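You operate a simulated robot arm through the tools that you are given. There is no shell and no other tool. Be economical: measure what you need, move in short steps, check, and stop when the job is done.

You are at the controls of a simulated robot arm. One attempt, no reset.

## Task
Tighten the die holder's bolts to 45, in order 1 to 4.
Fine: the line stands, leave it so; park the driver in its dock.
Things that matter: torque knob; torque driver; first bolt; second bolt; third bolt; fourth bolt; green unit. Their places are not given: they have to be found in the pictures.

It is judged by the outcome, as a careful person would: the job done as asked, and still so three seconds after it is handed in. It fails if anything else is knocked over, pushed out of place, dropped, spilled or broken.

## Robot
A 6-joint arm with a two-finger parallel gripper, fixed in place. Base frame: the origin is at the foot of the arm, x ahead of it, y to its left, z up; the work surface is at about z = 0.002. Readings come in m, degrees, newtons and seconds.
With the tool pointing down near the work surface it reaches from about 0.14 to 0.58 m from the base axis. Its first joint turns from -66.0 to 66.0 degrees. Payload 2.1 kg.
The TCP is the grasp point between the finger pads, 0.03 m short of the fingertips. In the tool frame z runs along the fingers and y along their closing line. The gripper opens to 0.094 m. The fingers are 0.028 m wide and 0.01 m thick; the gripper's body (0.05 by 0.096 m) begins 0.055 m behind the TCP.
Orientation is told as [roll, pitch, yaw] about the base's x, y, z axes, in that order, counted from this pose: with the fingers straight down and closing along the base's y, the tool's x points along the base's -x, its y along +y and its z along -z.

## Interface
- The arm moves only by the tool jog_arm. Its argument "motion" is one flat list of numbers, 7 for each row, row after row: the closure, from 0 (fully open) to 1 (shut), then the shift along the tool's x, y, z in mm, then the turn, a rotation vector about the tool's x, y, z in degrees. In form: [fingers, tx, ty, tz, wx, wy, wz, fingers, tx, ty, tz, wx, wy, wz, ...]. A call has 1 to 20 rows; each row shifts and turns the commanded pose from where the row before left it, along the tool's axes as they then stand. Each row takes 0.2 s and may step no farther than 0.05 m and 8.6 degrees from the row before; otherwise, or with a gripper value out of range, the whole call is refused. Where a pose cannot be reached the arm comes as near as it can. A force on the tool above 50 N (or 10 N above the force at the start of the call, whichever is more), or a blocked arm, ends the call early, and 0.2 s more pass. The fingers move at their own pace (about 0.072 m/s each) and stop on an object; they squeeze with about 20 N. The grip force told is the motor's: it shows also when the fingers shut on nothing. Time passes only in rows, and 0.2 s behind the last, so rows that do not move let the fingers close. It gives the time, the measured TCP pose, the force on the tool (base axes), the opening and the grip force at its end, in the units of the frame above (readings bear some noise), and new pictures: "pictures" is both (left out), scene, wrist or none.
- Cameras (640 x 400 px; columns grow to the right, rows downward): "scene" is fixed at [0.0332, -0.355, 0.506]; the picture's right is [0.93, -0.37, 0.00], its down [-0.13, -0.33, -0.94] and it looks along [0.34, 0.87, -0.35] (base axes); focal length 278 px, centre (320, 200). "wrist" rides on the gripper at [0.076, 0.014, -0.103] in the tool frame; the picture's right is [-0.18, 0.98, 0.00], its down [-0.75, -0.14, -0.64] and it looks along [-0.63, -0.12, 0.77] (tool axes); focal length 243 px, centre (320, 200).
- probe_pixels(camera, pixels): there is no depth. For up to 12 entries [column, row, z] of the newest picture of that camera ("zoom" is the newest enlarged one), the place [x, y] in the base frame at which the ray of that pixel passes the height z, good to about 0.003 m. The clock stands still meanwhile.
- enlarge(camera, box): a new picture of the part [left, top, right, bottom] of that camera's present view, enlarged. The clock stands still meanwhile.
- finish_job(): hands the job in; it is judged then, once.

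Keep the steps short. Do not move on a guess: measure, check each grasp and each placing, and mend mistakes. In all there are 80 turns and 200 pictures (those below and enlarged ones count). Leave the gripper open and the arm clear of the work at the hand-in unless told otherwise, and finish with a single line.

The tools are called after ">>>" as name(argument=value, ...) on one line, values as JSON. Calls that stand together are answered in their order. jog_arm: Moves the arm, as the interface text tells. Its arguments: {"type":"object","properties":{"motion":{"type":"array","items":{"type":"number"}},"pictures":{"type":"string","enum":["both","scene","wrist","none"]}},"required":["motion"]} The other tools are called the same way: probe_pixels (camera, pixels) gives the place at which the rays of pixels pass given heights; enlarge (camera, box) takes an enlarged picture of a part of a camera's view; finish_job () hands the job in.

At the start:

```text
time: 0.0
tcp_pos: [0.2816, 0.0518, 0.4614]
ee_rot: [0.0, 0.0, 0.0]
ft_force: [0.2, 0.4, -0.2]
gripper_width: 0.0939
finger_force: 0.1
```

scene: 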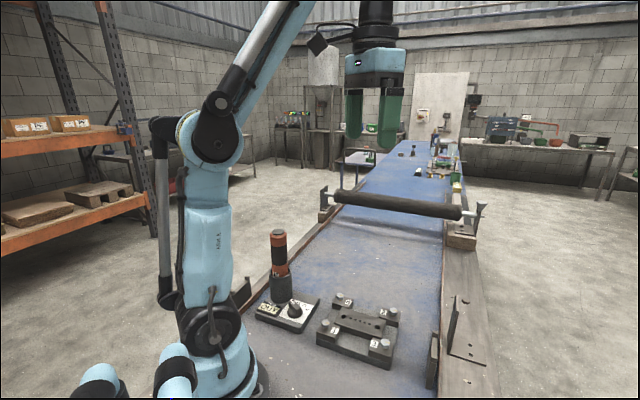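
wrist: 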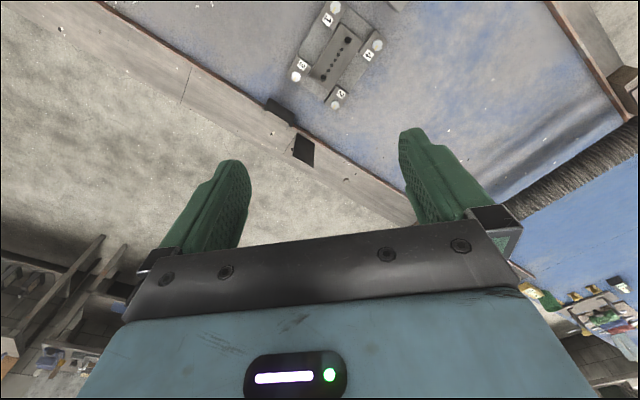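

I see the driver (around 280,265), a base with a knob (290,308), and the die holder with four bolts (360,335). I'll enlarge these first.

>>> enlarge(camera="scene", box=[240, 220, 420, 380])

>>> enlarge(camera="scene", box=[380, 120, 500, 200])

>>> enlarge(camera="wrist", box=[260, 0, 420, 120])

```text
2.50 times, centred on (330, 300) of scene
```

zoom: 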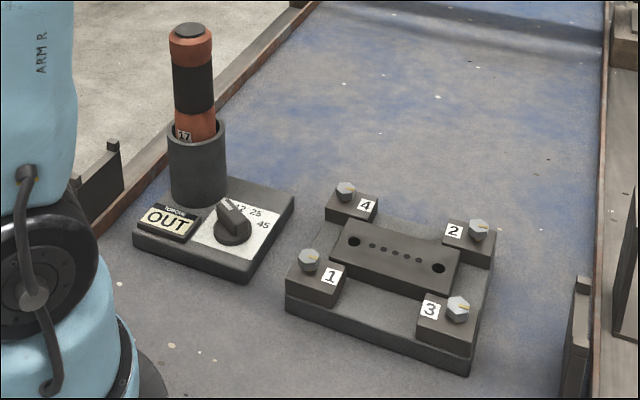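

```text
5.00 times, centred on (440, 160) of scene
```

zoom: 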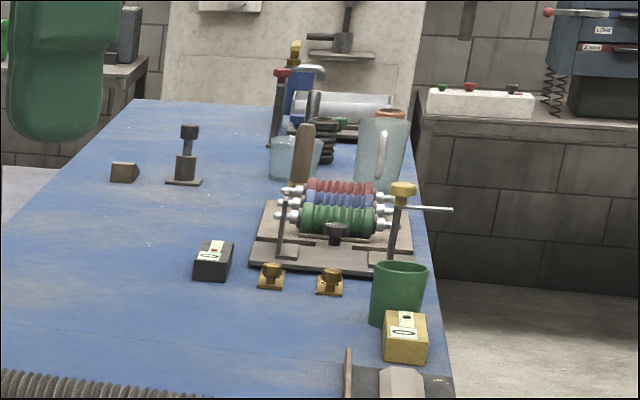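

```text
3.33 times, centred on (340, 60) of wrist
```

zoom: 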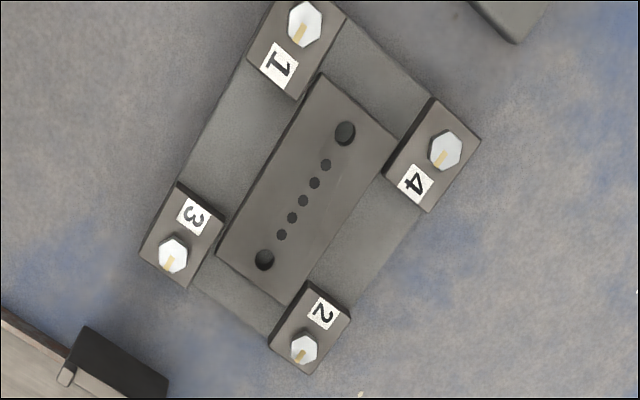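

The knob's dial seems to read 12/25/45, and a plate reads "OUT". A closer look comes next, along with the driver's label.

>>> enlarge(camera="scene", box=[250, 285, 325, 335])

>>> enlarge(camera="scene", box=[255, 225, 315, 305])

>>> probe_pixels(camera="scene", pixels=[[278, 232, 0.19], [278, 232, 0.15], [281, 300, 0.02], [294, 306, 0.05], [295, 311, 0.02], [325, 325, 0.05], [383, 343, 0.05], [392, 312, 0.05], [347, 300, 0.05], [273, 258, 0.1]])

```text
8.00 times, centred on (288, 310) of scene
```

zoom: 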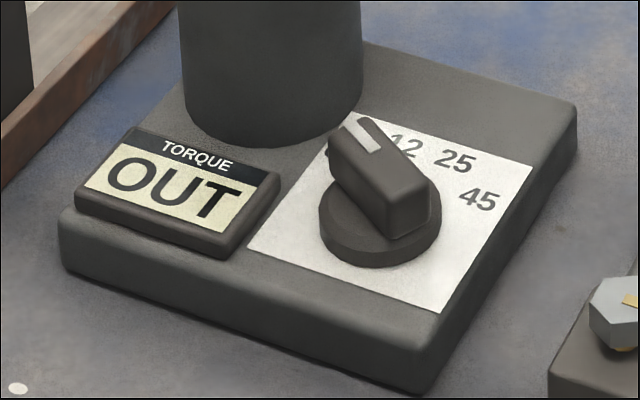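

```text
5.00 times, centred on (285, 265) of scene
```

zoom: 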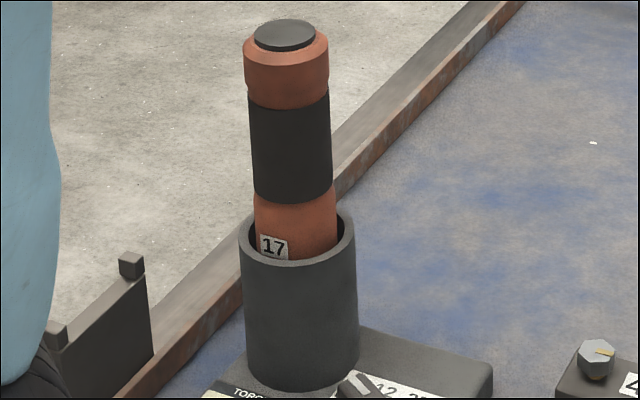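

```text
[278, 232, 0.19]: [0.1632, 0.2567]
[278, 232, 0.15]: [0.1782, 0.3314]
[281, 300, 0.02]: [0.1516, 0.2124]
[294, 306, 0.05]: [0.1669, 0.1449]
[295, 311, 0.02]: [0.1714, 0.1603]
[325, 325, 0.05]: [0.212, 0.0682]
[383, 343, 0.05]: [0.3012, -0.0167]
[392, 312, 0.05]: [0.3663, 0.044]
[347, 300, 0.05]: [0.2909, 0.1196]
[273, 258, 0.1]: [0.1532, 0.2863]
```

The driver (label 17) stands in its dock, and the knob points left of "12". I'll move the arm back and left at height for a top view of the dock.

>>> jog_arm(motion=[0, 40, 40, 0, 0, 0, 0, 0, 40, 40, 0, 0, 0, 0, 0, 0, 30, 0, 0, 0, 0, 0, 0, 0, 0, 0, 0, 0])

```text
refused: row 1 steps farther than a row can; nothing moved
```

That step was over 50 mm, so I'll use shorter ones.

>>> jog_arm(motion=[0, 30, 30, 0, 0, 0, 0, 0, 30, 30, 0, 0, 0, 0, 0, 20, 30, 0, 0, 0, 0, 0, 0, 0, 0, 0, 0, 0])

```text
time: 1.0
tcp_pos: [0.2004, 0.142, 0.4623]
ee_rot: [0.0, -0.1, 0.0]
ft_force: [0.3, 0.6, 0.6]
gripper_width: 0.0939
finger_force: 0.1
```

scene: 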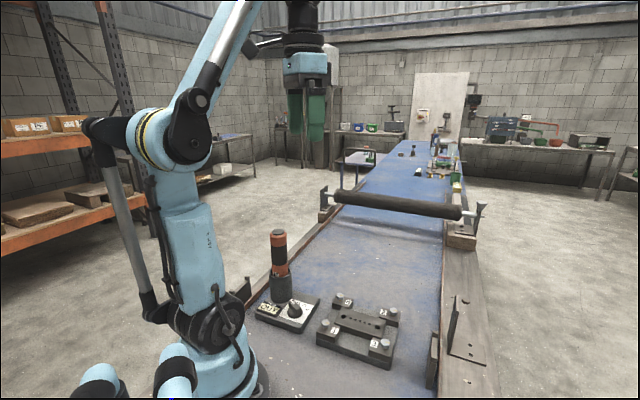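
wrist: 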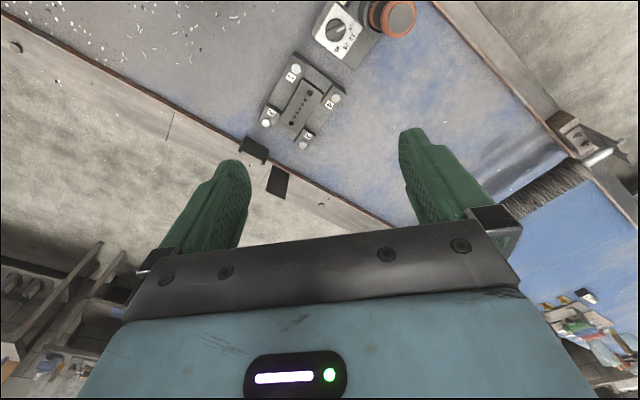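

Now the dock is in the wrist view at the top (350,25). I'll enlarge it and probe.

>>> enlarge(camera="wrist", box=[250, 0, 430, 150])

>>> probe_pixels(camera="wrist", pixels=[[399, 19, 0.19], [337, 28, 0.04], [337, 28, 0.02], [296, 69, 0.05], [336, 97, 0.05], [266, 124, 0.05], [303, 145, 0.05], [399, 19, 0.15]])

```text
2.67 times, centred on (340, 75) of wrist
```

zoom: 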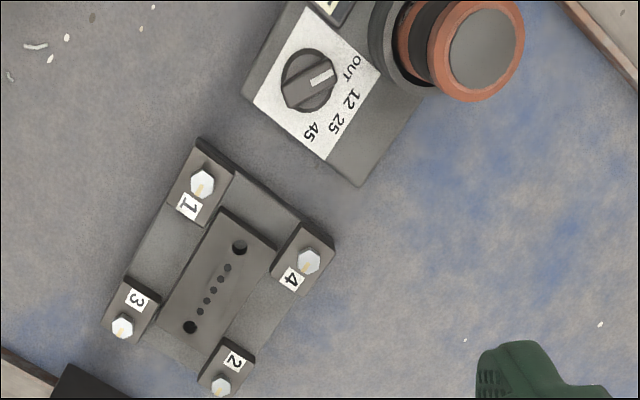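

```text
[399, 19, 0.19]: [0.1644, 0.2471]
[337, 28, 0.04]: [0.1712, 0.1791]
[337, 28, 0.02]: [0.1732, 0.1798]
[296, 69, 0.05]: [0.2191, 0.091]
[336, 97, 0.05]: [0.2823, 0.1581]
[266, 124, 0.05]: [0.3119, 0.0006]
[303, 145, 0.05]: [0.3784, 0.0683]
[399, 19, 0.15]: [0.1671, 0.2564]
```

The knob's four positions are OUT, 12, 25 and 45, and it's on OUT. I'll triangulate the knob and bolt-head tops with both cameras.

>>> probe_pixels(camera="scene", pixels=[[295.2, 308.1, 0.02], [295.2, 308.1, 0.05], [325.5, 322.5, 0.03], [325.5, 322.5, 0.06], [340, 294.5, 0.03], [340, 294.5, 0.06], [394, 310, 0.03], [394, 310, 0.06], [385.5, 342, 0.03], [385.5, 342, 0.06]])

>>> probe_pixels(camera="wrist", pixels=[[335.5, 30, 0.02], [335.5, 30, 0.05], [296.1, 68.6, 0.03], [296.1, 68.6, 0.06], [335.5, 97.5, 0.03], [335.5, 97.5, 0.06], [302.9, 144.7, 0.03], [302.9, 144.7, 0.06], [265.7, 122.6, 0.03], [265.7, 122.6, 0.06]])

```text
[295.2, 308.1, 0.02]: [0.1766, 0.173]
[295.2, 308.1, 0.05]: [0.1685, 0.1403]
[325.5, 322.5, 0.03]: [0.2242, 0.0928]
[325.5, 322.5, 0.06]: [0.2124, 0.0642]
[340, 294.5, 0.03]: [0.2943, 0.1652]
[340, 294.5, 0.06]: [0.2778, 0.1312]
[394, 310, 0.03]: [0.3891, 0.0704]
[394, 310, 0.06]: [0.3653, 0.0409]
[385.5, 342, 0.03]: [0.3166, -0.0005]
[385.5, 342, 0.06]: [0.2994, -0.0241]
```

```text
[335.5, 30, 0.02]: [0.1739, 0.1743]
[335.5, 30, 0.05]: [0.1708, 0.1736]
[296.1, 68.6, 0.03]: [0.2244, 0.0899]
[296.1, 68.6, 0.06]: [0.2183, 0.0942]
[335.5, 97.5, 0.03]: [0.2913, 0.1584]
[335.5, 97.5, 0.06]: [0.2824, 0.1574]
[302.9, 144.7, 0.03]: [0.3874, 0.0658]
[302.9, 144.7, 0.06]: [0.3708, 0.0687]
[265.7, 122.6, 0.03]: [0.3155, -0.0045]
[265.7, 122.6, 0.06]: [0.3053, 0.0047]
```

Estimates: bolt heads top out at about z 0.034, with 1 at (0.223,0.090), 2 at (0.386,0.067), 3 at (0.314,-0.003) and 4 at (0.291,0.159). The driver is at (0.163,0.246) with its top at about 0.196, and the knob is at about (0.174,0.174). The knob needs a clockwise turn of about 110°. I'll yaw the tool +114° at height so the camera side faces away from the driver.

>>> jog_arm(motion=[0, 0, 0, 0, 0, 0, -8.2, 0, 0, 0, 0, 0, 0, -8.2, 0, 0, 0, 0, 0, 0, -8.2, 0, 0, 0, 0, 0, 0, -8.2, 0, 0, 0, 0, 0, 0, -8.2, 0, 0, 0, 0, 0, 0, -8.2, 0, 0, 0, 0, 0, 0, -8.2, 0, 0, 0, 0, 0, 0, -8.2, 0, 0, 0, 0, 0, 0, -8.2, 0, 0, 0, 0, 0, 0, -8.2, 0, 0, 0, 0, 0, 0, -8.2, 0, 0, 0, 0, 0, 0, -8.2, 0, 0, 0, 0, 0, 0, -8.2, 0, 0, 0, 0, 0, 0, -8.2])

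```text
time: 4.0
tcp_pos: [0.2003, 0.1414, 0.4626]
ee_rot: [-0.1, 0.0, 115.0]
ft_force: [-0.5, -0.2, -1.0]
gripper_width: 0.0939
finger_force: 0.0
```

scene: 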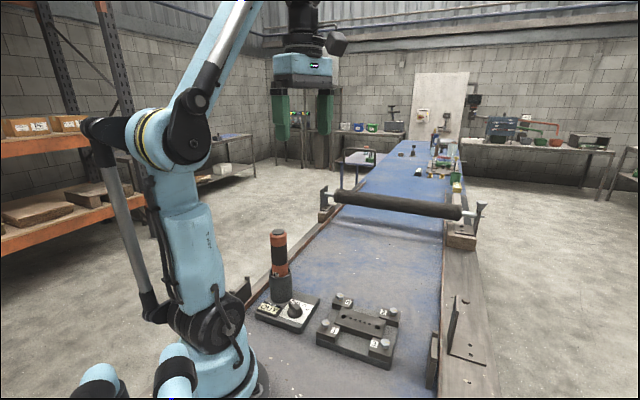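
wrist: 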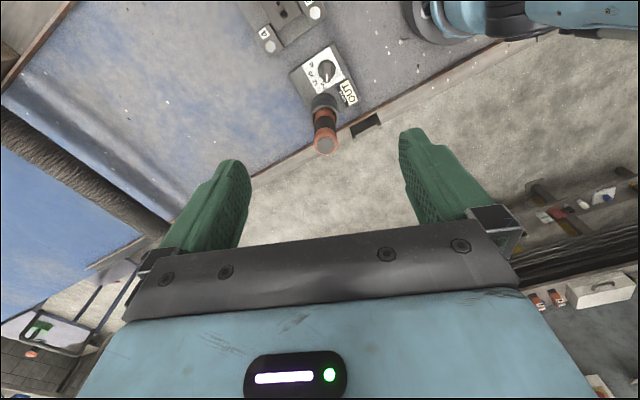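

The yaw is fine. I'll move over the knob and down to about z 0.30, still above the driver, for a closer view.

>>> jog_arm(motion=[0, -20, 5, 40, 0, 0, 0, 0, -20, 5, 40, 0, 0, 0, 0, 0, 0, 40, 0, 0, 0, 0, 0, 0, 40, 0, 0, 0, 0, 0, 0, 0, 0, 0, 0])

>>> enlarge(camera="wrist", box=[240, 0, 420, 130])

```text
time: 5.2
tcp_pos: [0.1776, 0.1741, 0.3007]
ee_rot: [0.0, 0.0, 114.9]
ft_force: [0.6, -0.7, 0.6]
gripper_width: 0.094
finger_force: 0.0
```

scene: 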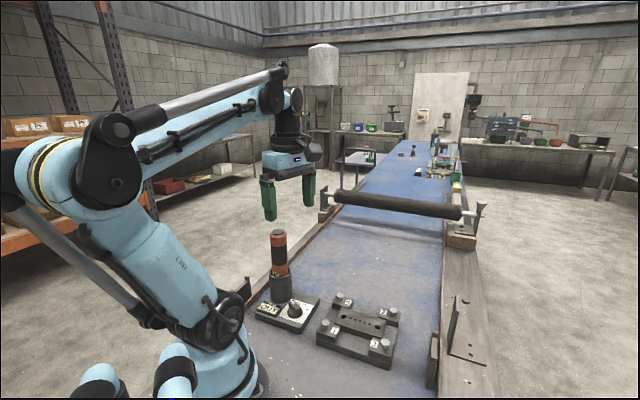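
wrist: 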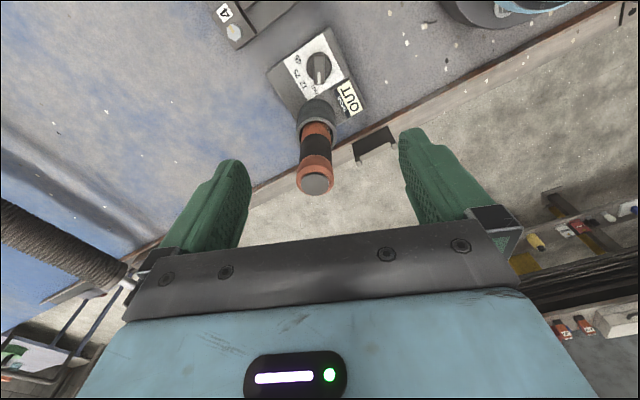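

```text
3.08 times, centred on (330, 65) of wrist
```

zoom: 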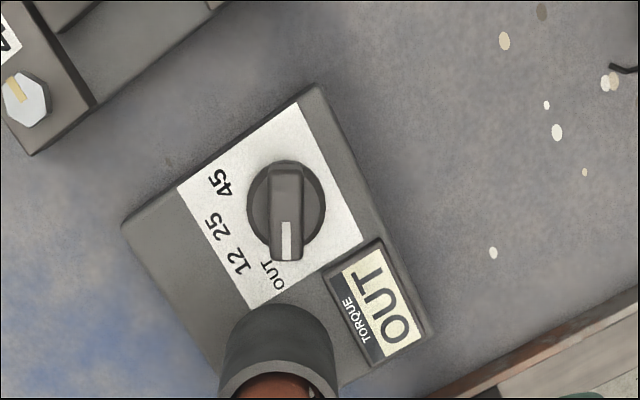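

A clear view of the knob. I'll probe the bar's ends, the disc, the labels and the dock edges.

>>> probe_pixels(camera="zoom", pixels=[[287, 170, 0.035], [288, 255, 0.035], [287, 170, 0.025], [288, 255, 0.025], [286, 205, 0.018], [222, 183, 0.014], [217, 228, 0.014], [240, 262, 0.014], [273, 275, 0.014], [266, 200, 0.035], [305, 200, 0.035]])

>>> probe_pixels(camera="wrist", pixels=[[315, 184, 0.196], [315, 184, 0.18], [298, 174, 0.19], [332, 174, 0.19], [298, 104, 0.08], [336, 106, 0.08], [301, 153, 0.15], [330, 155, 0.15]])

```text
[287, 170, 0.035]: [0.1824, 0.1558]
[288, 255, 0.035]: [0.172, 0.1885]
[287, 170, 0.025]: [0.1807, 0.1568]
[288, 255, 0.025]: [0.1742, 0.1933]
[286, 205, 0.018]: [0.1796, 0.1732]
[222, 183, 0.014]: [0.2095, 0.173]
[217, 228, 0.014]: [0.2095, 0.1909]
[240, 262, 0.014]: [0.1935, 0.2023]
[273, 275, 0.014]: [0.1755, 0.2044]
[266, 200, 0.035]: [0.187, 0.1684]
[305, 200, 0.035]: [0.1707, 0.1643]
```

```text
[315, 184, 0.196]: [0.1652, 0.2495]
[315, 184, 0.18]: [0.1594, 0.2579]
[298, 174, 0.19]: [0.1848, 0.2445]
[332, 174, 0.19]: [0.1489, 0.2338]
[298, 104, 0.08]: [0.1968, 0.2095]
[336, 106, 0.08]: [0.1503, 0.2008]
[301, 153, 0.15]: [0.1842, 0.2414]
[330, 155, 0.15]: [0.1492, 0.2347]
```

The knob's centre is at about (0.178,0.174) and its bar points at about 107°. "45" lies at about 0°, so the turn is about 100–107° clockwise. I'll align yaw to 107, part-close the fingers and come down to z≈0.12.

>>> jog_arm(motion=[0.45, 0, 0, 0, 0, 0, 8, 0.45, 0, 0, 45, 0, 0, 0, 0.45, 0, 0, 45, 0, 0, 0, 0.45, 0, 0, 45, 0, 0, 0, 0.45, 0, 0, 45, 0, 0, 0, 0.45, 0, 0, 0, 0, 0, 0])

>>> enlarge(camera="scene", box=[220, 200, 360, 340])

>>> enlarge(camera="wrist", box=[220, 30, 440, 180])

```text
time: 6.6
tcp_pos: [0.1723, 0.1732, 0.1213]
ee_rot: [-0.1, 0.0, 106.8]
ft_force: [-0.3, -0.3, 0.1]
gripper_width: 0.0517
finger_force: 0.0
```

scene: 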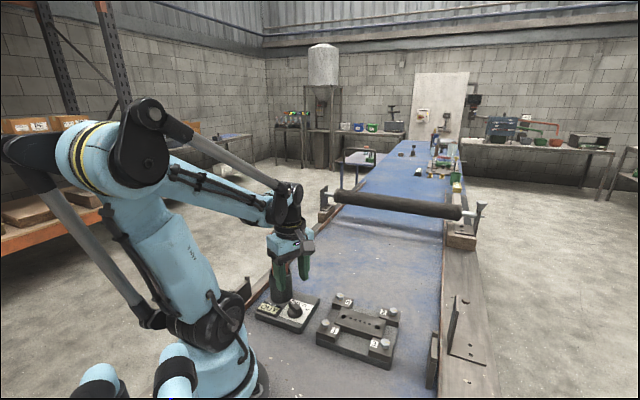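
wrist: 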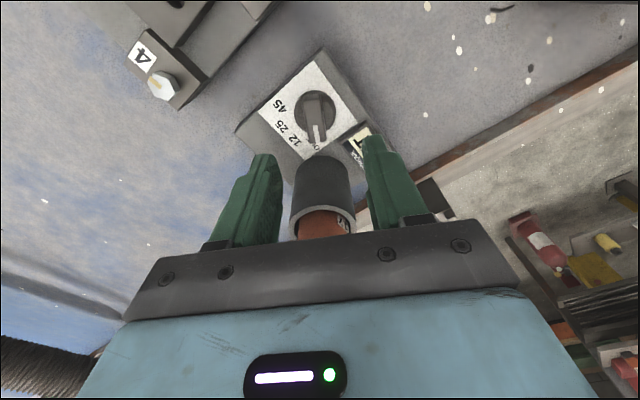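

```text
2.86 times, centred on (290, 270) of scene
```

zoom: 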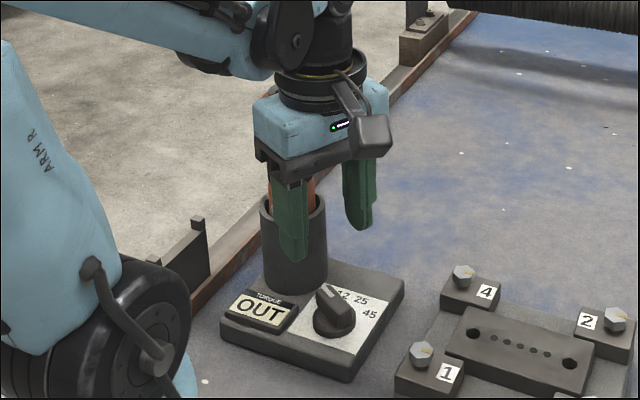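

```text
2.67 times, centred on (330, 105) of wrist
```

zoom: 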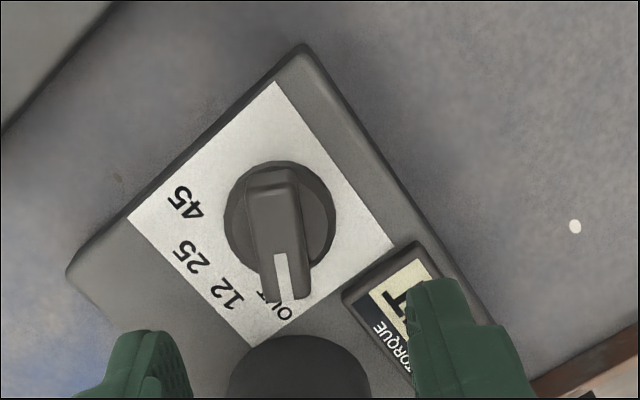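

I'm closer now; I'll refine the knob's position from this view.

>>> probe_pixels(camera="zoom", pixels=[[272, 178, 0.04], [286, 292, 0.04], [272, 178, 0.03], [286, 292, 0.03], [280, 214, 0.02], [187, 202, 0.014], [282, 310, 0.014], [70, 270, 0.014], [302, 48, 0.014], [300, 345, 0.08]])

>>> jog_arm(motion=[0.45, 0, 0, 0, 0, 0, 0], pictures="none")

```text
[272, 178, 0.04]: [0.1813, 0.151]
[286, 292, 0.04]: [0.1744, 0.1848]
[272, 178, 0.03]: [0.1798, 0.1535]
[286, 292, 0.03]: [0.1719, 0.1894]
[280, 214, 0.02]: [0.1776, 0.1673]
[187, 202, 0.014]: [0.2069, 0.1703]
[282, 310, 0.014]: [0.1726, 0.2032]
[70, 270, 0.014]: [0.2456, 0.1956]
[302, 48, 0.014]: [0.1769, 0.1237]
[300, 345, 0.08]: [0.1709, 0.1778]
```

```text
time: 7.0
tcp_pos: [0.174, 0.173, 0.1221]
ee_rot: [0.0, 0.0, 106.7]
ft_force: [-0.8, -0.5, -0.9]
gripper_width: 0.0516
finger_force: 0.1
```

Refined: knob centre at about (0.1765,0.170), bar angle about 103°. I'll shift, trim yaw, tilt the head 4° to keep clear of the driver at the end of the turn, and descend to z≈0.065.

>>> jog_arm(motion=[0.5, 3.6, -1.5, 0, 0, 0, 4, 0.5, 0, 0, 0, -4, 0, 0, 0.5, 0, -1.4, 20, 0, 0, 0, 0.5, 0, -1.4, 20, 0, 0, 0, 0.5, 0, -1.2, 17, 0, 0, 0, 0.5, 0, 0, 0, 0, 0, 0])

>>> enlarge(camera="scene", box=[250, 240, 350, 340])

>>> enlarge(camera="wrist", box=[220, 50, 440, 220])

```text
time: 8.4
tcp_pos: [0.1784, 0.1696, 0.0642]
ee_rot: [4.0, 0.0, 102.8]
ft_force: [0.1, -0.7, -0.3]
gripper_width: 0.0468
finger_force: 0.0
```

scene: 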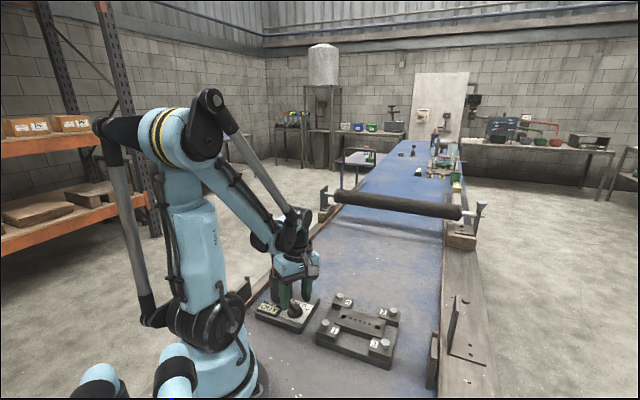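
wrist: 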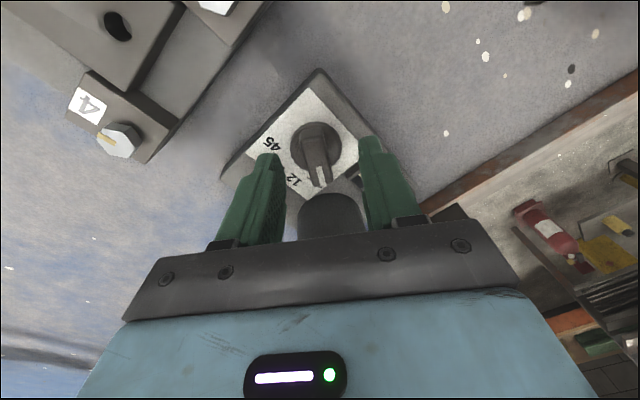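

```text
4.00 times, centred on (300, 290) of scene
```

zoom: 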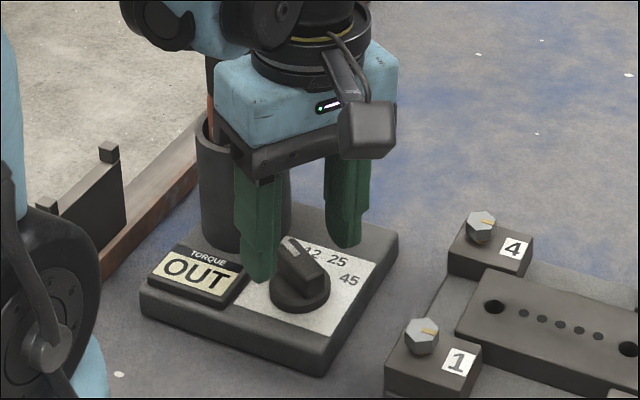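

```text
2.35 times, centred on (330, 135) of wrist
```

zoom: 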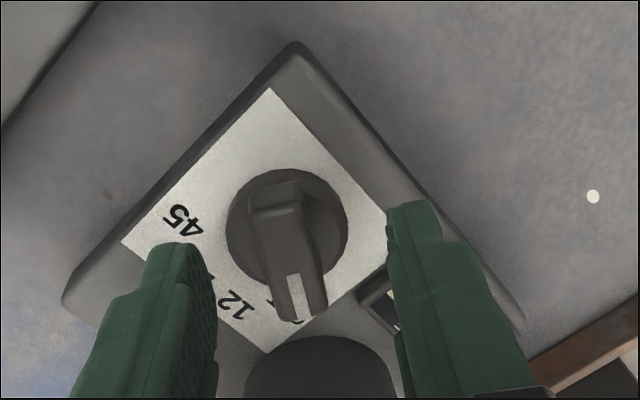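

The bar sits centred between the fingers (fingertip midpoint projects onto it at zoom (296,254)). I'll descend 13 mm and close.

>>> jog_arm(motion=[0.5, 0, -0.45, 6.5, 0, 0, 0, 0.5, 0, -0.45, 6.5, 0, 0, 0, 0.8, 0, 0, 0, 0, 0, 0, 1, 0, 0, 0, 0, 0, 0, 1, 0, 0, 0, 0, 0, 0, 1, 0, 0, 0, 0, 0, 0])

>>> enlarge(camera="scene", box=[250, 240, 350, 340])

>>> enlarge(camera="wrist", box=[220, 50, 440, 220])

```text
time: 9.8
tcp_pos: [0.1796, 0.1692, 0.0518]
ee_rot: [3.9, 0.0, 102.9]
ft_force: [16.0, 3.4, 2.2]
gripper_width: 0.016
finger_force: 20.1
```

scene: 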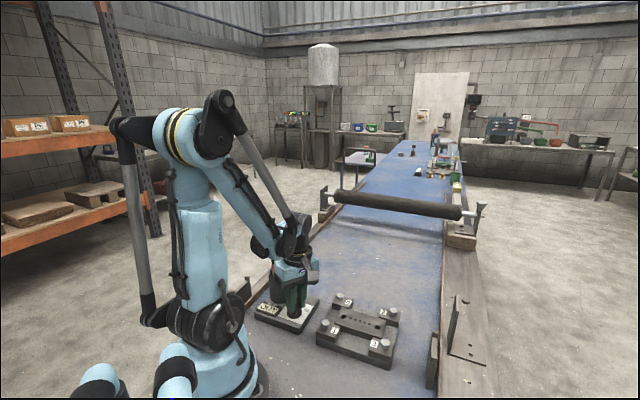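
wrist: 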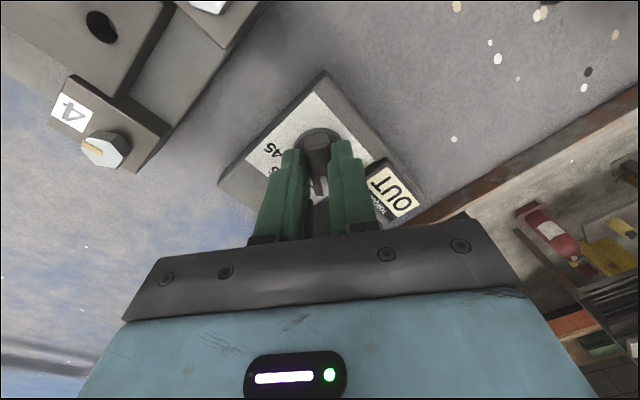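

```text
4.00 times, centred on (300, 290) of scene
```

zoom: 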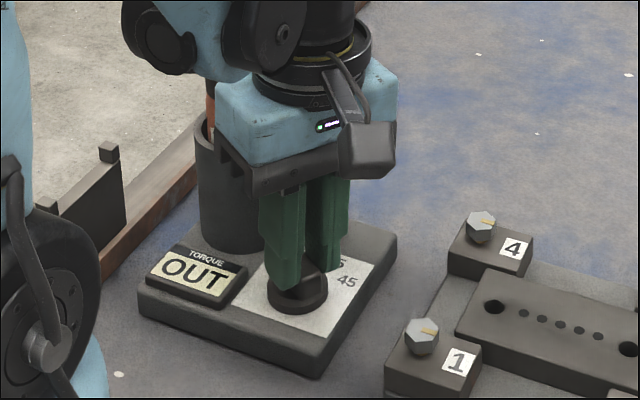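

```text
2.35 times, centred on (330, 135) of wrist
```

zoom: 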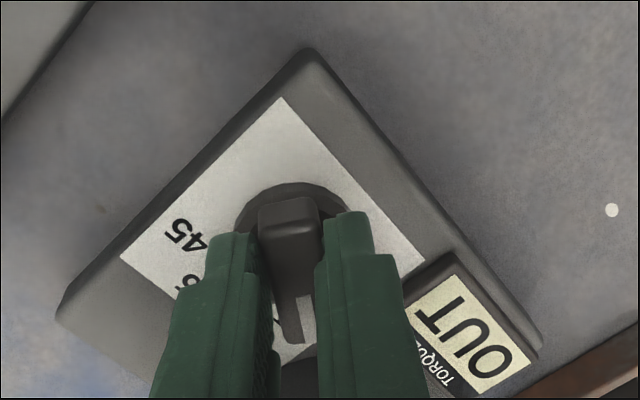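

Grip holds a 16 mm wide bar; there's 16 N sideways in x from being off-centre. I'll relieve that with a 3 mm shift, then start turning clockwise 24° and check the force.

>>> jog_arm(motion=[1, 0.6, -2.9, 0, 0, 0, 0, 1, 0, 0, 0, 0, 0, 0], pictures="none")

>>> jog_arm(motion=[1, 0, 0, 0, 0, -0.56, 7.98, 1, 0, 0, 0, 0, -0.56, 7.98, 1, 0, 0, 0, 0, -0.56, 7.98, 1, 0, 0, 0, 0, 0, 0], pictures="none")

>>> enlarge(camera="scene", box=[250, 240, 350, 340])

```text
time: 10.4
tcp_pos: [0.1786, 0.1697, 0.0513]
ee_rot: [4.3, 0.0, 102.9]
ft_force: [-9.3, -5.0, 14.8]
gripper_width: 0.0164
finger_force: 19.9
```

```text
time: 11.4
tcp_pos: [0.1789, 0.1701, 0.0512]
ee_rot: [4.0, 0.2, 78.8]
ft_force: [-5.0, -12.5, -1.3]
gripper_width: 0.0162
finger_force: 20.2
```

```text
4.00 times, centred on (300, 290) of scene
```

zoom: 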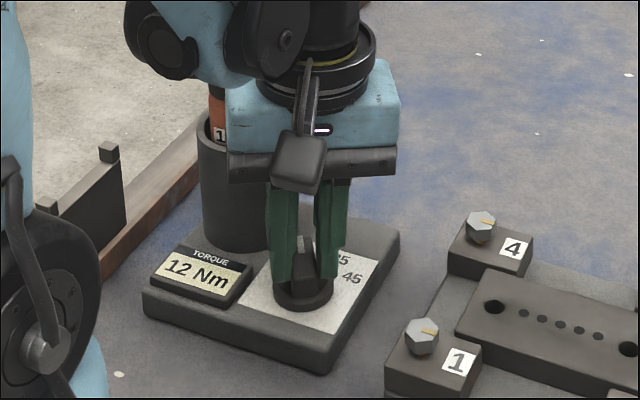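

The display now reads "12 Nm". Continuing the turn by 32°, with a small centring correction.

>>> jog_arm(motion=[1, 1.2, 0.3, 0, 0, -0.56, 7.98, 1, 0, 0, 0, 0, -0.56, 7.98, 1, 0, 0, 0, 0, -0.56, 7.98, 1, 0, 0, 0, 0, -0.56, 7.98, 1, 0, 0, 0, 0, 0, 0], pictures="none")

>>> enlarge(camera="scene", box=[250, 240, 350, 340])

```text
time: 12.6
tcp_pos: [0.179, 0.1713, 0.0515]
ee_rot: [4.3, 0.0, 46.8]
ft_force: [-16.2, 10.9, 6.8]
gripper_width: 0.0162
finger_force: 19.9
```

```text
4.00 times, centred on (300, 290) of scene
```

zoom: 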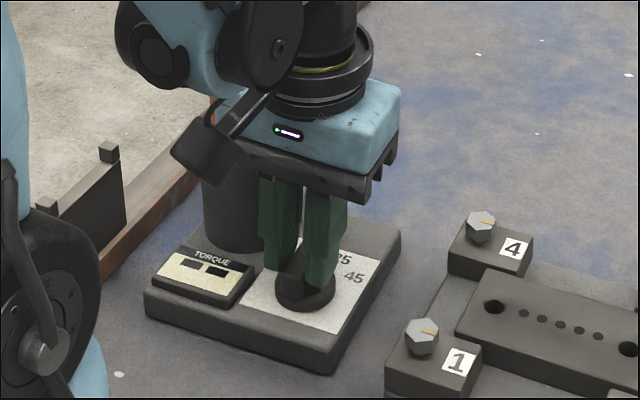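

The knob is between settings (display "– –"). I'll correct centring and turn 24° more.

>>> jog_arm(motion=[1, 0.3, 1.6, 0, 0, -0.56, 7.98, 1, 0, 0, 0, 0, -0.56, 7.98, 1, 0, 0, 0, 0, -0.56, 7.98, 1, 0, 0, 0, 0, 0, 0], pictures="none")

>>> enlarge(camera="scene", box=[250, 240, 350, 340])

```text
time: 13.6
tcp_pos: [0.1778, 0.1714, 0.0521]
ee_rot: [4.2, -0.1, 22.7]
ft_force: [-12.1, 10.9, 3.6]
gripper_width: 0.0163
finger_force: 19.4
```

```text
4.00 times, centred on (300, 290) of scene
```

zoom: 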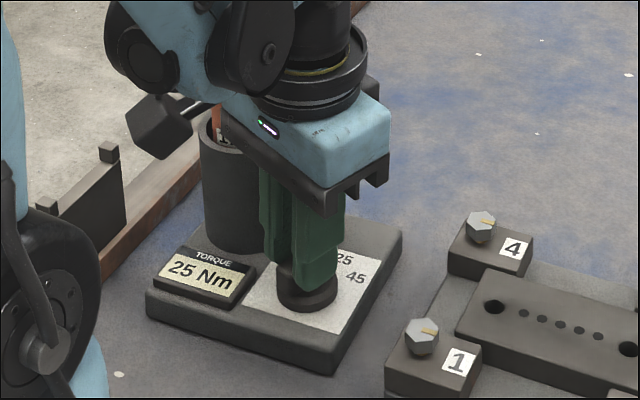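

25 Nm now. The sideways force keeps about 16 N; I'll correct more and go 16° further.

>>> jog_arm(motion=[1, 1, 2.0, 0, 0, 0, 0, 1, 0, 0, 0, 0, -0.56, 7.98, 1, 0, 0, 0, 0, -0.56, 7.98, 1, 0, 0, 0, 0, 0, 0], pictures="none")

>>> enlarge(camera="scene", box=[250, 240, 350, 340])

```text
time: 14.6
tcp_pos: [0.1771, 0.1724, 0.0523]
ee_rot: [4.1, -0.2, 6.6]
ft_force: [1.1, 10.9, 0.6]
gripper_width: 0.0162
finger_force: 20.3
```

```text
4.00 times, centred on (300, 290) of scene
```

zoom: 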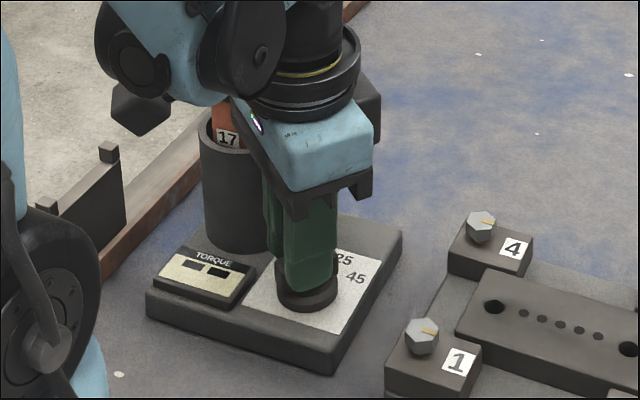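

Between 25 and 45. Another 9°.

>>> jog_arm(motion=[1, 0, 0.8, 0, 0, -0.56, 7.98, 1, 0, 0, 0, 0, -0.1, 1.5, 1, 0, 0, 0, 0, 0, 0], pictures="none")

>>> enlarge(camera="scene", box=[250, 240, 350, 340])

```text
time: 15.4
tcp_pos: [0.177, 0.174, 0.0521]
ee_rot: [4.2, -0.2, -2.8]
ft_force: [4.6, 9.1, -0.6]
gripper_width: 0.0161
finger_force: 19.7
```

```text
4.00 times, centred on (300, 290) of scene
```

zoom: 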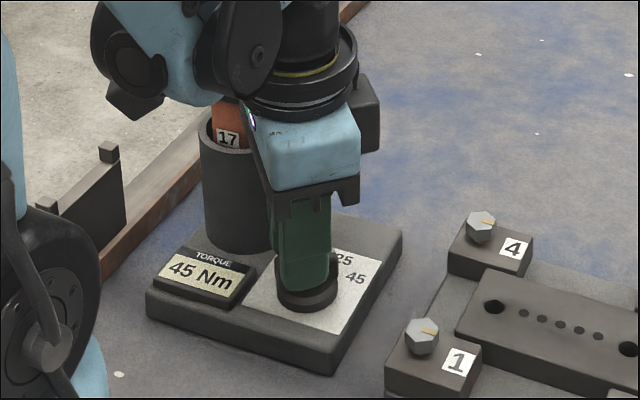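

It reads 45 Nm. I'll add 2° for margin, release to a slight opening, and check that it stays.

>>> jog_arm(motion=[1, 0, 0.5, 0, 0, -0.14, 2, 1, 0, 0, 0, 0, 0, 0, 0.7, 0, 0, 0, 0, 0, 0, 0.62, 0, 0, 0, 0, 0, 0, 0.62, 0, 0, 0, 0, 0, 0], pictures="none")

>>> enlarge(camera="scene", box=[250, 240, 350, 340])

```text
time: 16.6
tcp_pos: [0.1766, 0.1743, 0.0512]
ee_rot: [4.1, 0.0, -4.8]
ft_force: [0.7, -0.3, 0.5]
gripper_width: 0.0357
finger_force: 0.1
```

```text
4.00 times, centred on (300, 290) of scene
```

zoom: 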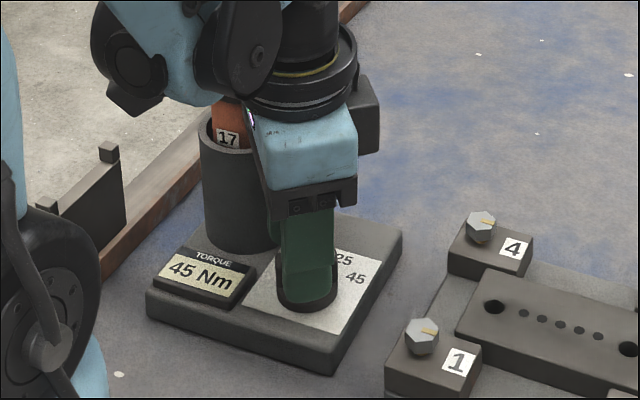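

45 Nm is set and holds. Next I rise straight up past the driver's top and level the tool.

>>> jog_arm(motion=[0.62, 0, 2.9, -41.9, 0, 0, 0, 0.62, 0, 2.9, -41.9, 0, 0, 0, 0.5, 0, 2.9, -41.9, 0, 0, 0, 0.3, 0, 2.9, -41.9, 0, 0, 0, 0.1, 0, 2.9, -41.9, 0, 0, 0, 0, 0, 2.9, -41.9, 0, 0, 0, 0, 0, 0, 0, 4.1, 0, -4.8, 0, 0, 0, 0, 0, 0, 0])

>>> enlarge(camera="wrist", box=[260, 0, 480, 150])

```text
time: 18.4
tcp_pos: [0.1781, 0.1717, 0.3021]
ee_rot: [-0.1, -0.2, 0.3]
ft_force: [0.9, -0.4, -0.2]
gripper_width: 0.094
finger_force: 0.0
```

scene: 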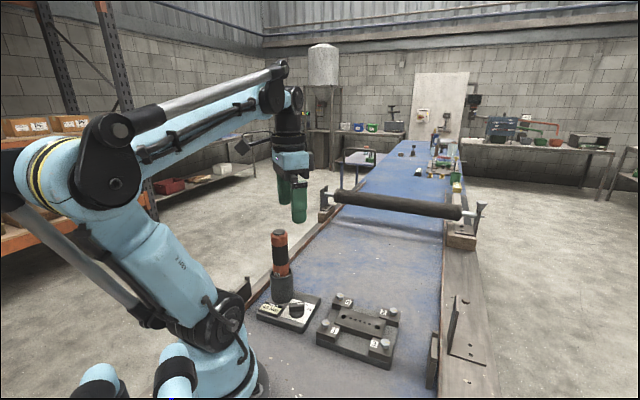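
wrist: 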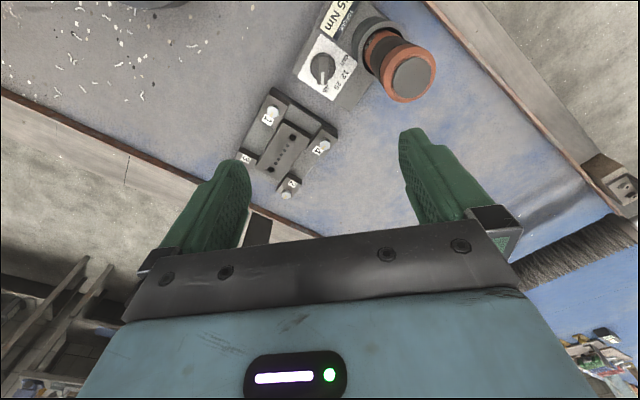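

```text
2.67 times, centred on (370, 75) of wrist
```

zoom: 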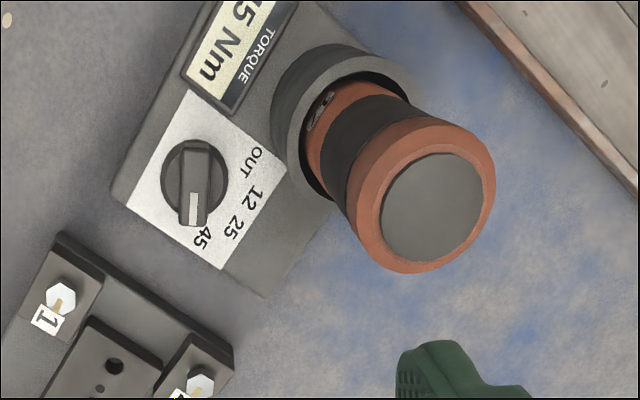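

45 is set with the pointer on it. I'll probe the driver's top and dock ring.

>>> probe_pixels(camera="zoom", pixels=[[433, 207, 0.196], [433, 207, 0.19], [343, 128, 0.085], [343, 128, 0.08], [420, 213, 0.185]])

>>> probe_pixels(camera="scene", pixels=[[278, 232.5, 0.196], [278, 232.5, 0.19], [282, 278, 0.085]])

>>> enlarge(camera="scene", box=[255, 225, 335, 335])

```text
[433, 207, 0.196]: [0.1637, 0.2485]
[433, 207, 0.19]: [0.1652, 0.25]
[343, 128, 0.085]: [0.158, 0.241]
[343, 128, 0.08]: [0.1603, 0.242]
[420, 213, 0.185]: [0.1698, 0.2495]
```

```text
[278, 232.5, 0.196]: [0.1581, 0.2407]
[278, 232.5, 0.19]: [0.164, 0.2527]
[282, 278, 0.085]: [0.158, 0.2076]
```

```text
3.64 times, centred on (295, 280) of scene
```

zoom: 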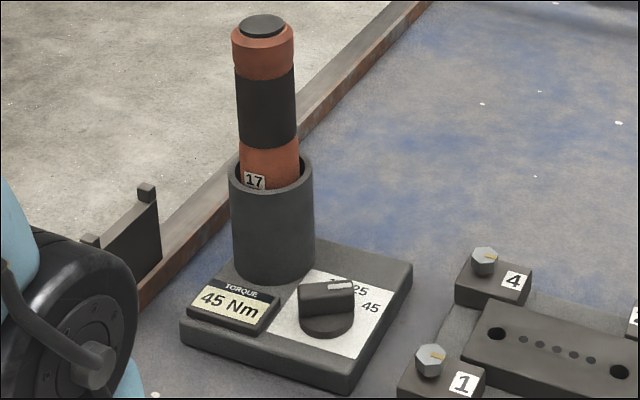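

The driver's axis is at about (0.164,0.248), top about 0.192. I'll move above it, then down to z≈0.21 and look.

>>> jog_arm(motion=[0, 7, 38, 0, 0, 0, 0, 0, 7, 38, 0, 0, 0, 0, 0, 0, 0, 30, 0, 0, 0, 0, 0, 0, 30, 0, 0, 0, 0, 0, 0, 30, 0, 0, 0, 0, 0, 0, 0, 0, 0, 0])

```text
time: 19.8
tcp_pos: [0.1624, 0.2492, 0.2155]
ee_rot: [0.1, -0.2, 0.1]
ft_force: [0.9, -0.9, 1.0]
gripper_width: 0.094
finger_force: 0.1
```

scene: 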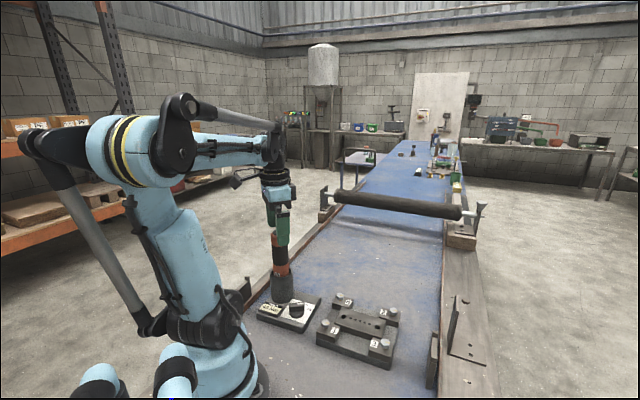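
wrist: 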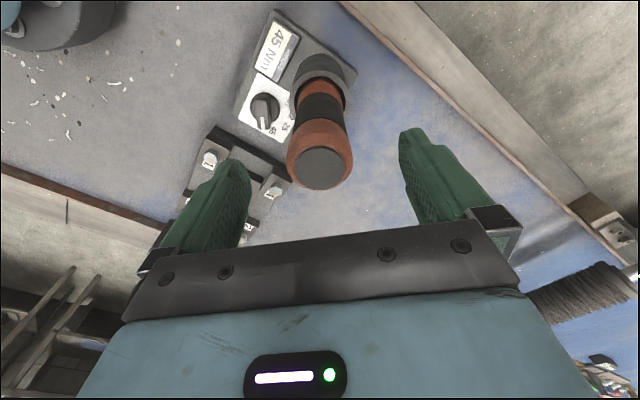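

The driver's top centre at (322,168) agrees with the grasp line (320,164). Next I descend to z≈0.15 and close on the black grip.

>>> jog_arm(motion=[0, -1.5, 0, 22, 0, 0, 0, 0, 0, 0, 22, 0, 0, 0, 0, 0, 0, 21, 0, 0, 0, 0, 0, 0, 0, 0, 0, 0, 0.5, 0, 0, 0, 0, 0, 0, 1, 0, 0, 0, 0, 0, 0, 1, 0, 0, 0, 0, 0, 0, 1, 0, 0, 0, 0, 0, 0])

>>> enlarge(camera="scene", box=[230, 180, 340, 330])

```text
time: 21.6
tcp_pos: [0.1658, 0.2495, 0.1472]
ee_rot: [-0.1, -0.2, 0.1]
ft_force: [-0.5, -0.6, 0.6]
gripper_width: 0.0418
finger_force: 20.3
```

scene: 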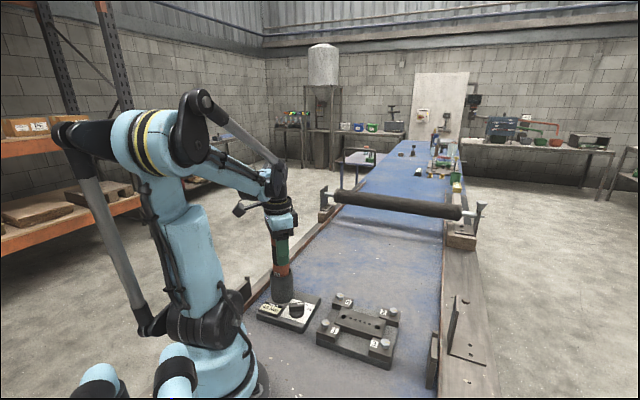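
wrist: 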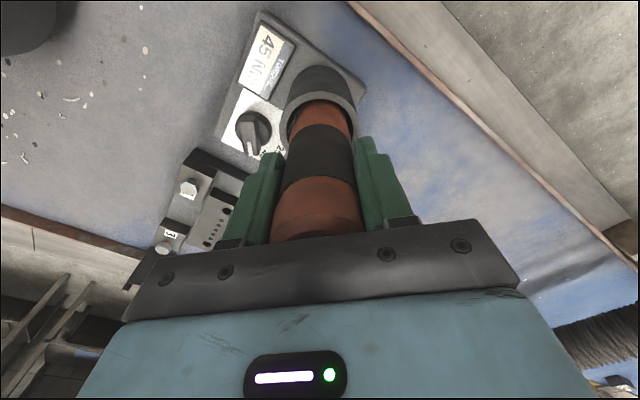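

```text
2.67 times, centred on (285, 255) of scene
```

zoom: 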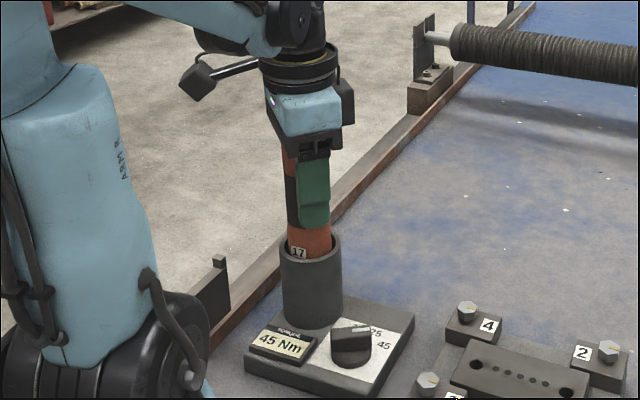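

The driver is gripped (42 mm, 20 N) with no side force. I'll remember the docked pose: TCP (0.165,0.249,0.147), yaw 0. Now a straight lift.

>>> jog_arm(motion=[1, 0, 0, -20, 0, 0, 0, 1, 0, 0, -30, 0, 0, 0, 1, 0, 0, -35, 0, 0, 0, 1, 0, 0, -35, 0, 0, 0, 1, 0, 0, -35, 0, 0, 0, 1, 0, 0, -15, 0, 0, 0, 1, 0, 0, 0, 0, 0, 0])

>>> enlarge(camera="scene", box=[230, 140, 340, 320])

```text
time: 23.2
tcp_pos: [0.166, 0.248, 0.3197]
ee_rot: [-0.1, -0.2, 0.1]
ft_force: [0.6, 0.8, -6.0]
gripper_width: 0.0417
finger_force: 20.5
```

scene: 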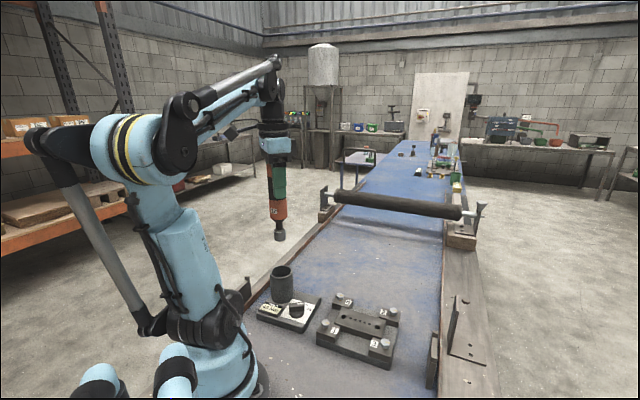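
wrist: 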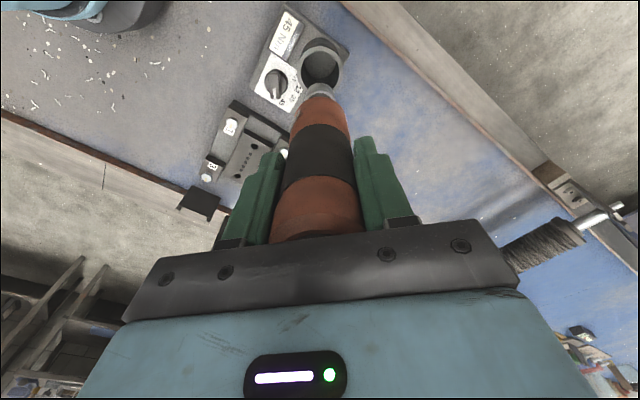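

```text
2.22 times, centred on (285, 230) of scene
```

zoom: 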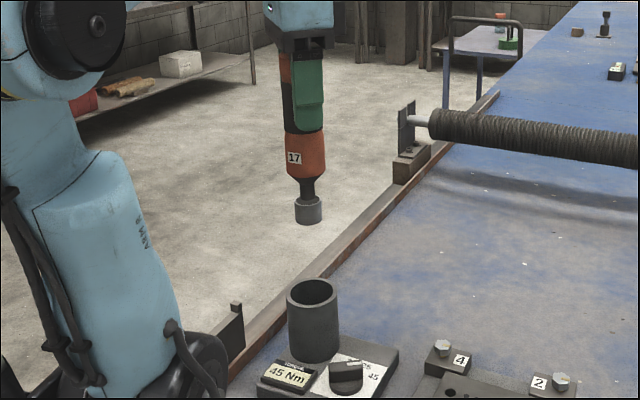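

The driver is out, vertical, with a socket at its lower end. I'll measure the socket tip's height and the ring's centre for re-docking.

>>> probe_pixels(camera="scene", pixels=[[280, 239.5, 0.2], [280, 239.5, 0.18], [280, 239.5, 0.19], [281, 271, 0.09], [281, 271, 0.08], [281, 271, 0.07]])

>>> probe_pixels(camera="wrist", pixels=[[320, 65, 0.09], [320, 65, 0.08], [320, 65, 0.07], [231, 125, 0.034], [211, 177, 0.034], [318, 90, 0.2]])

>>> enlarge(camera="wrist", box=[180, 0, 380, 200])

```text
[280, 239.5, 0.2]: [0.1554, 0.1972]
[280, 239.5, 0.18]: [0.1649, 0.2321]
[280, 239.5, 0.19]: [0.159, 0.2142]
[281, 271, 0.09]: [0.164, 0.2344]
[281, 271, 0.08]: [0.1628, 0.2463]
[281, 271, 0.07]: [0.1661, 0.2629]
```

```text
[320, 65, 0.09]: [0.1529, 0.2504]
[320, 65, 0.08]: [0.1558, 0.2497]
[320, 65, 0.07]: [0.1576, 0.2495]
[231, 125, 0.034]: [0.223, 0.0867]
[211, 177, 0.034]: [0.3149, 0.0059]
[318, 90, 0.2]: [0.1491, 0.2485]
```

```text
2.00 times, centred on (280, 100) of wrist
```

zoom: 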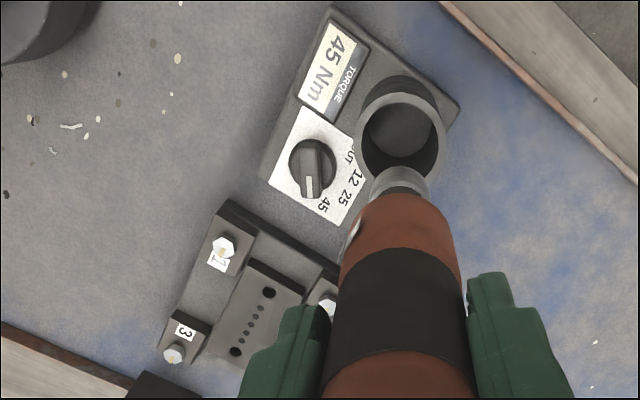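

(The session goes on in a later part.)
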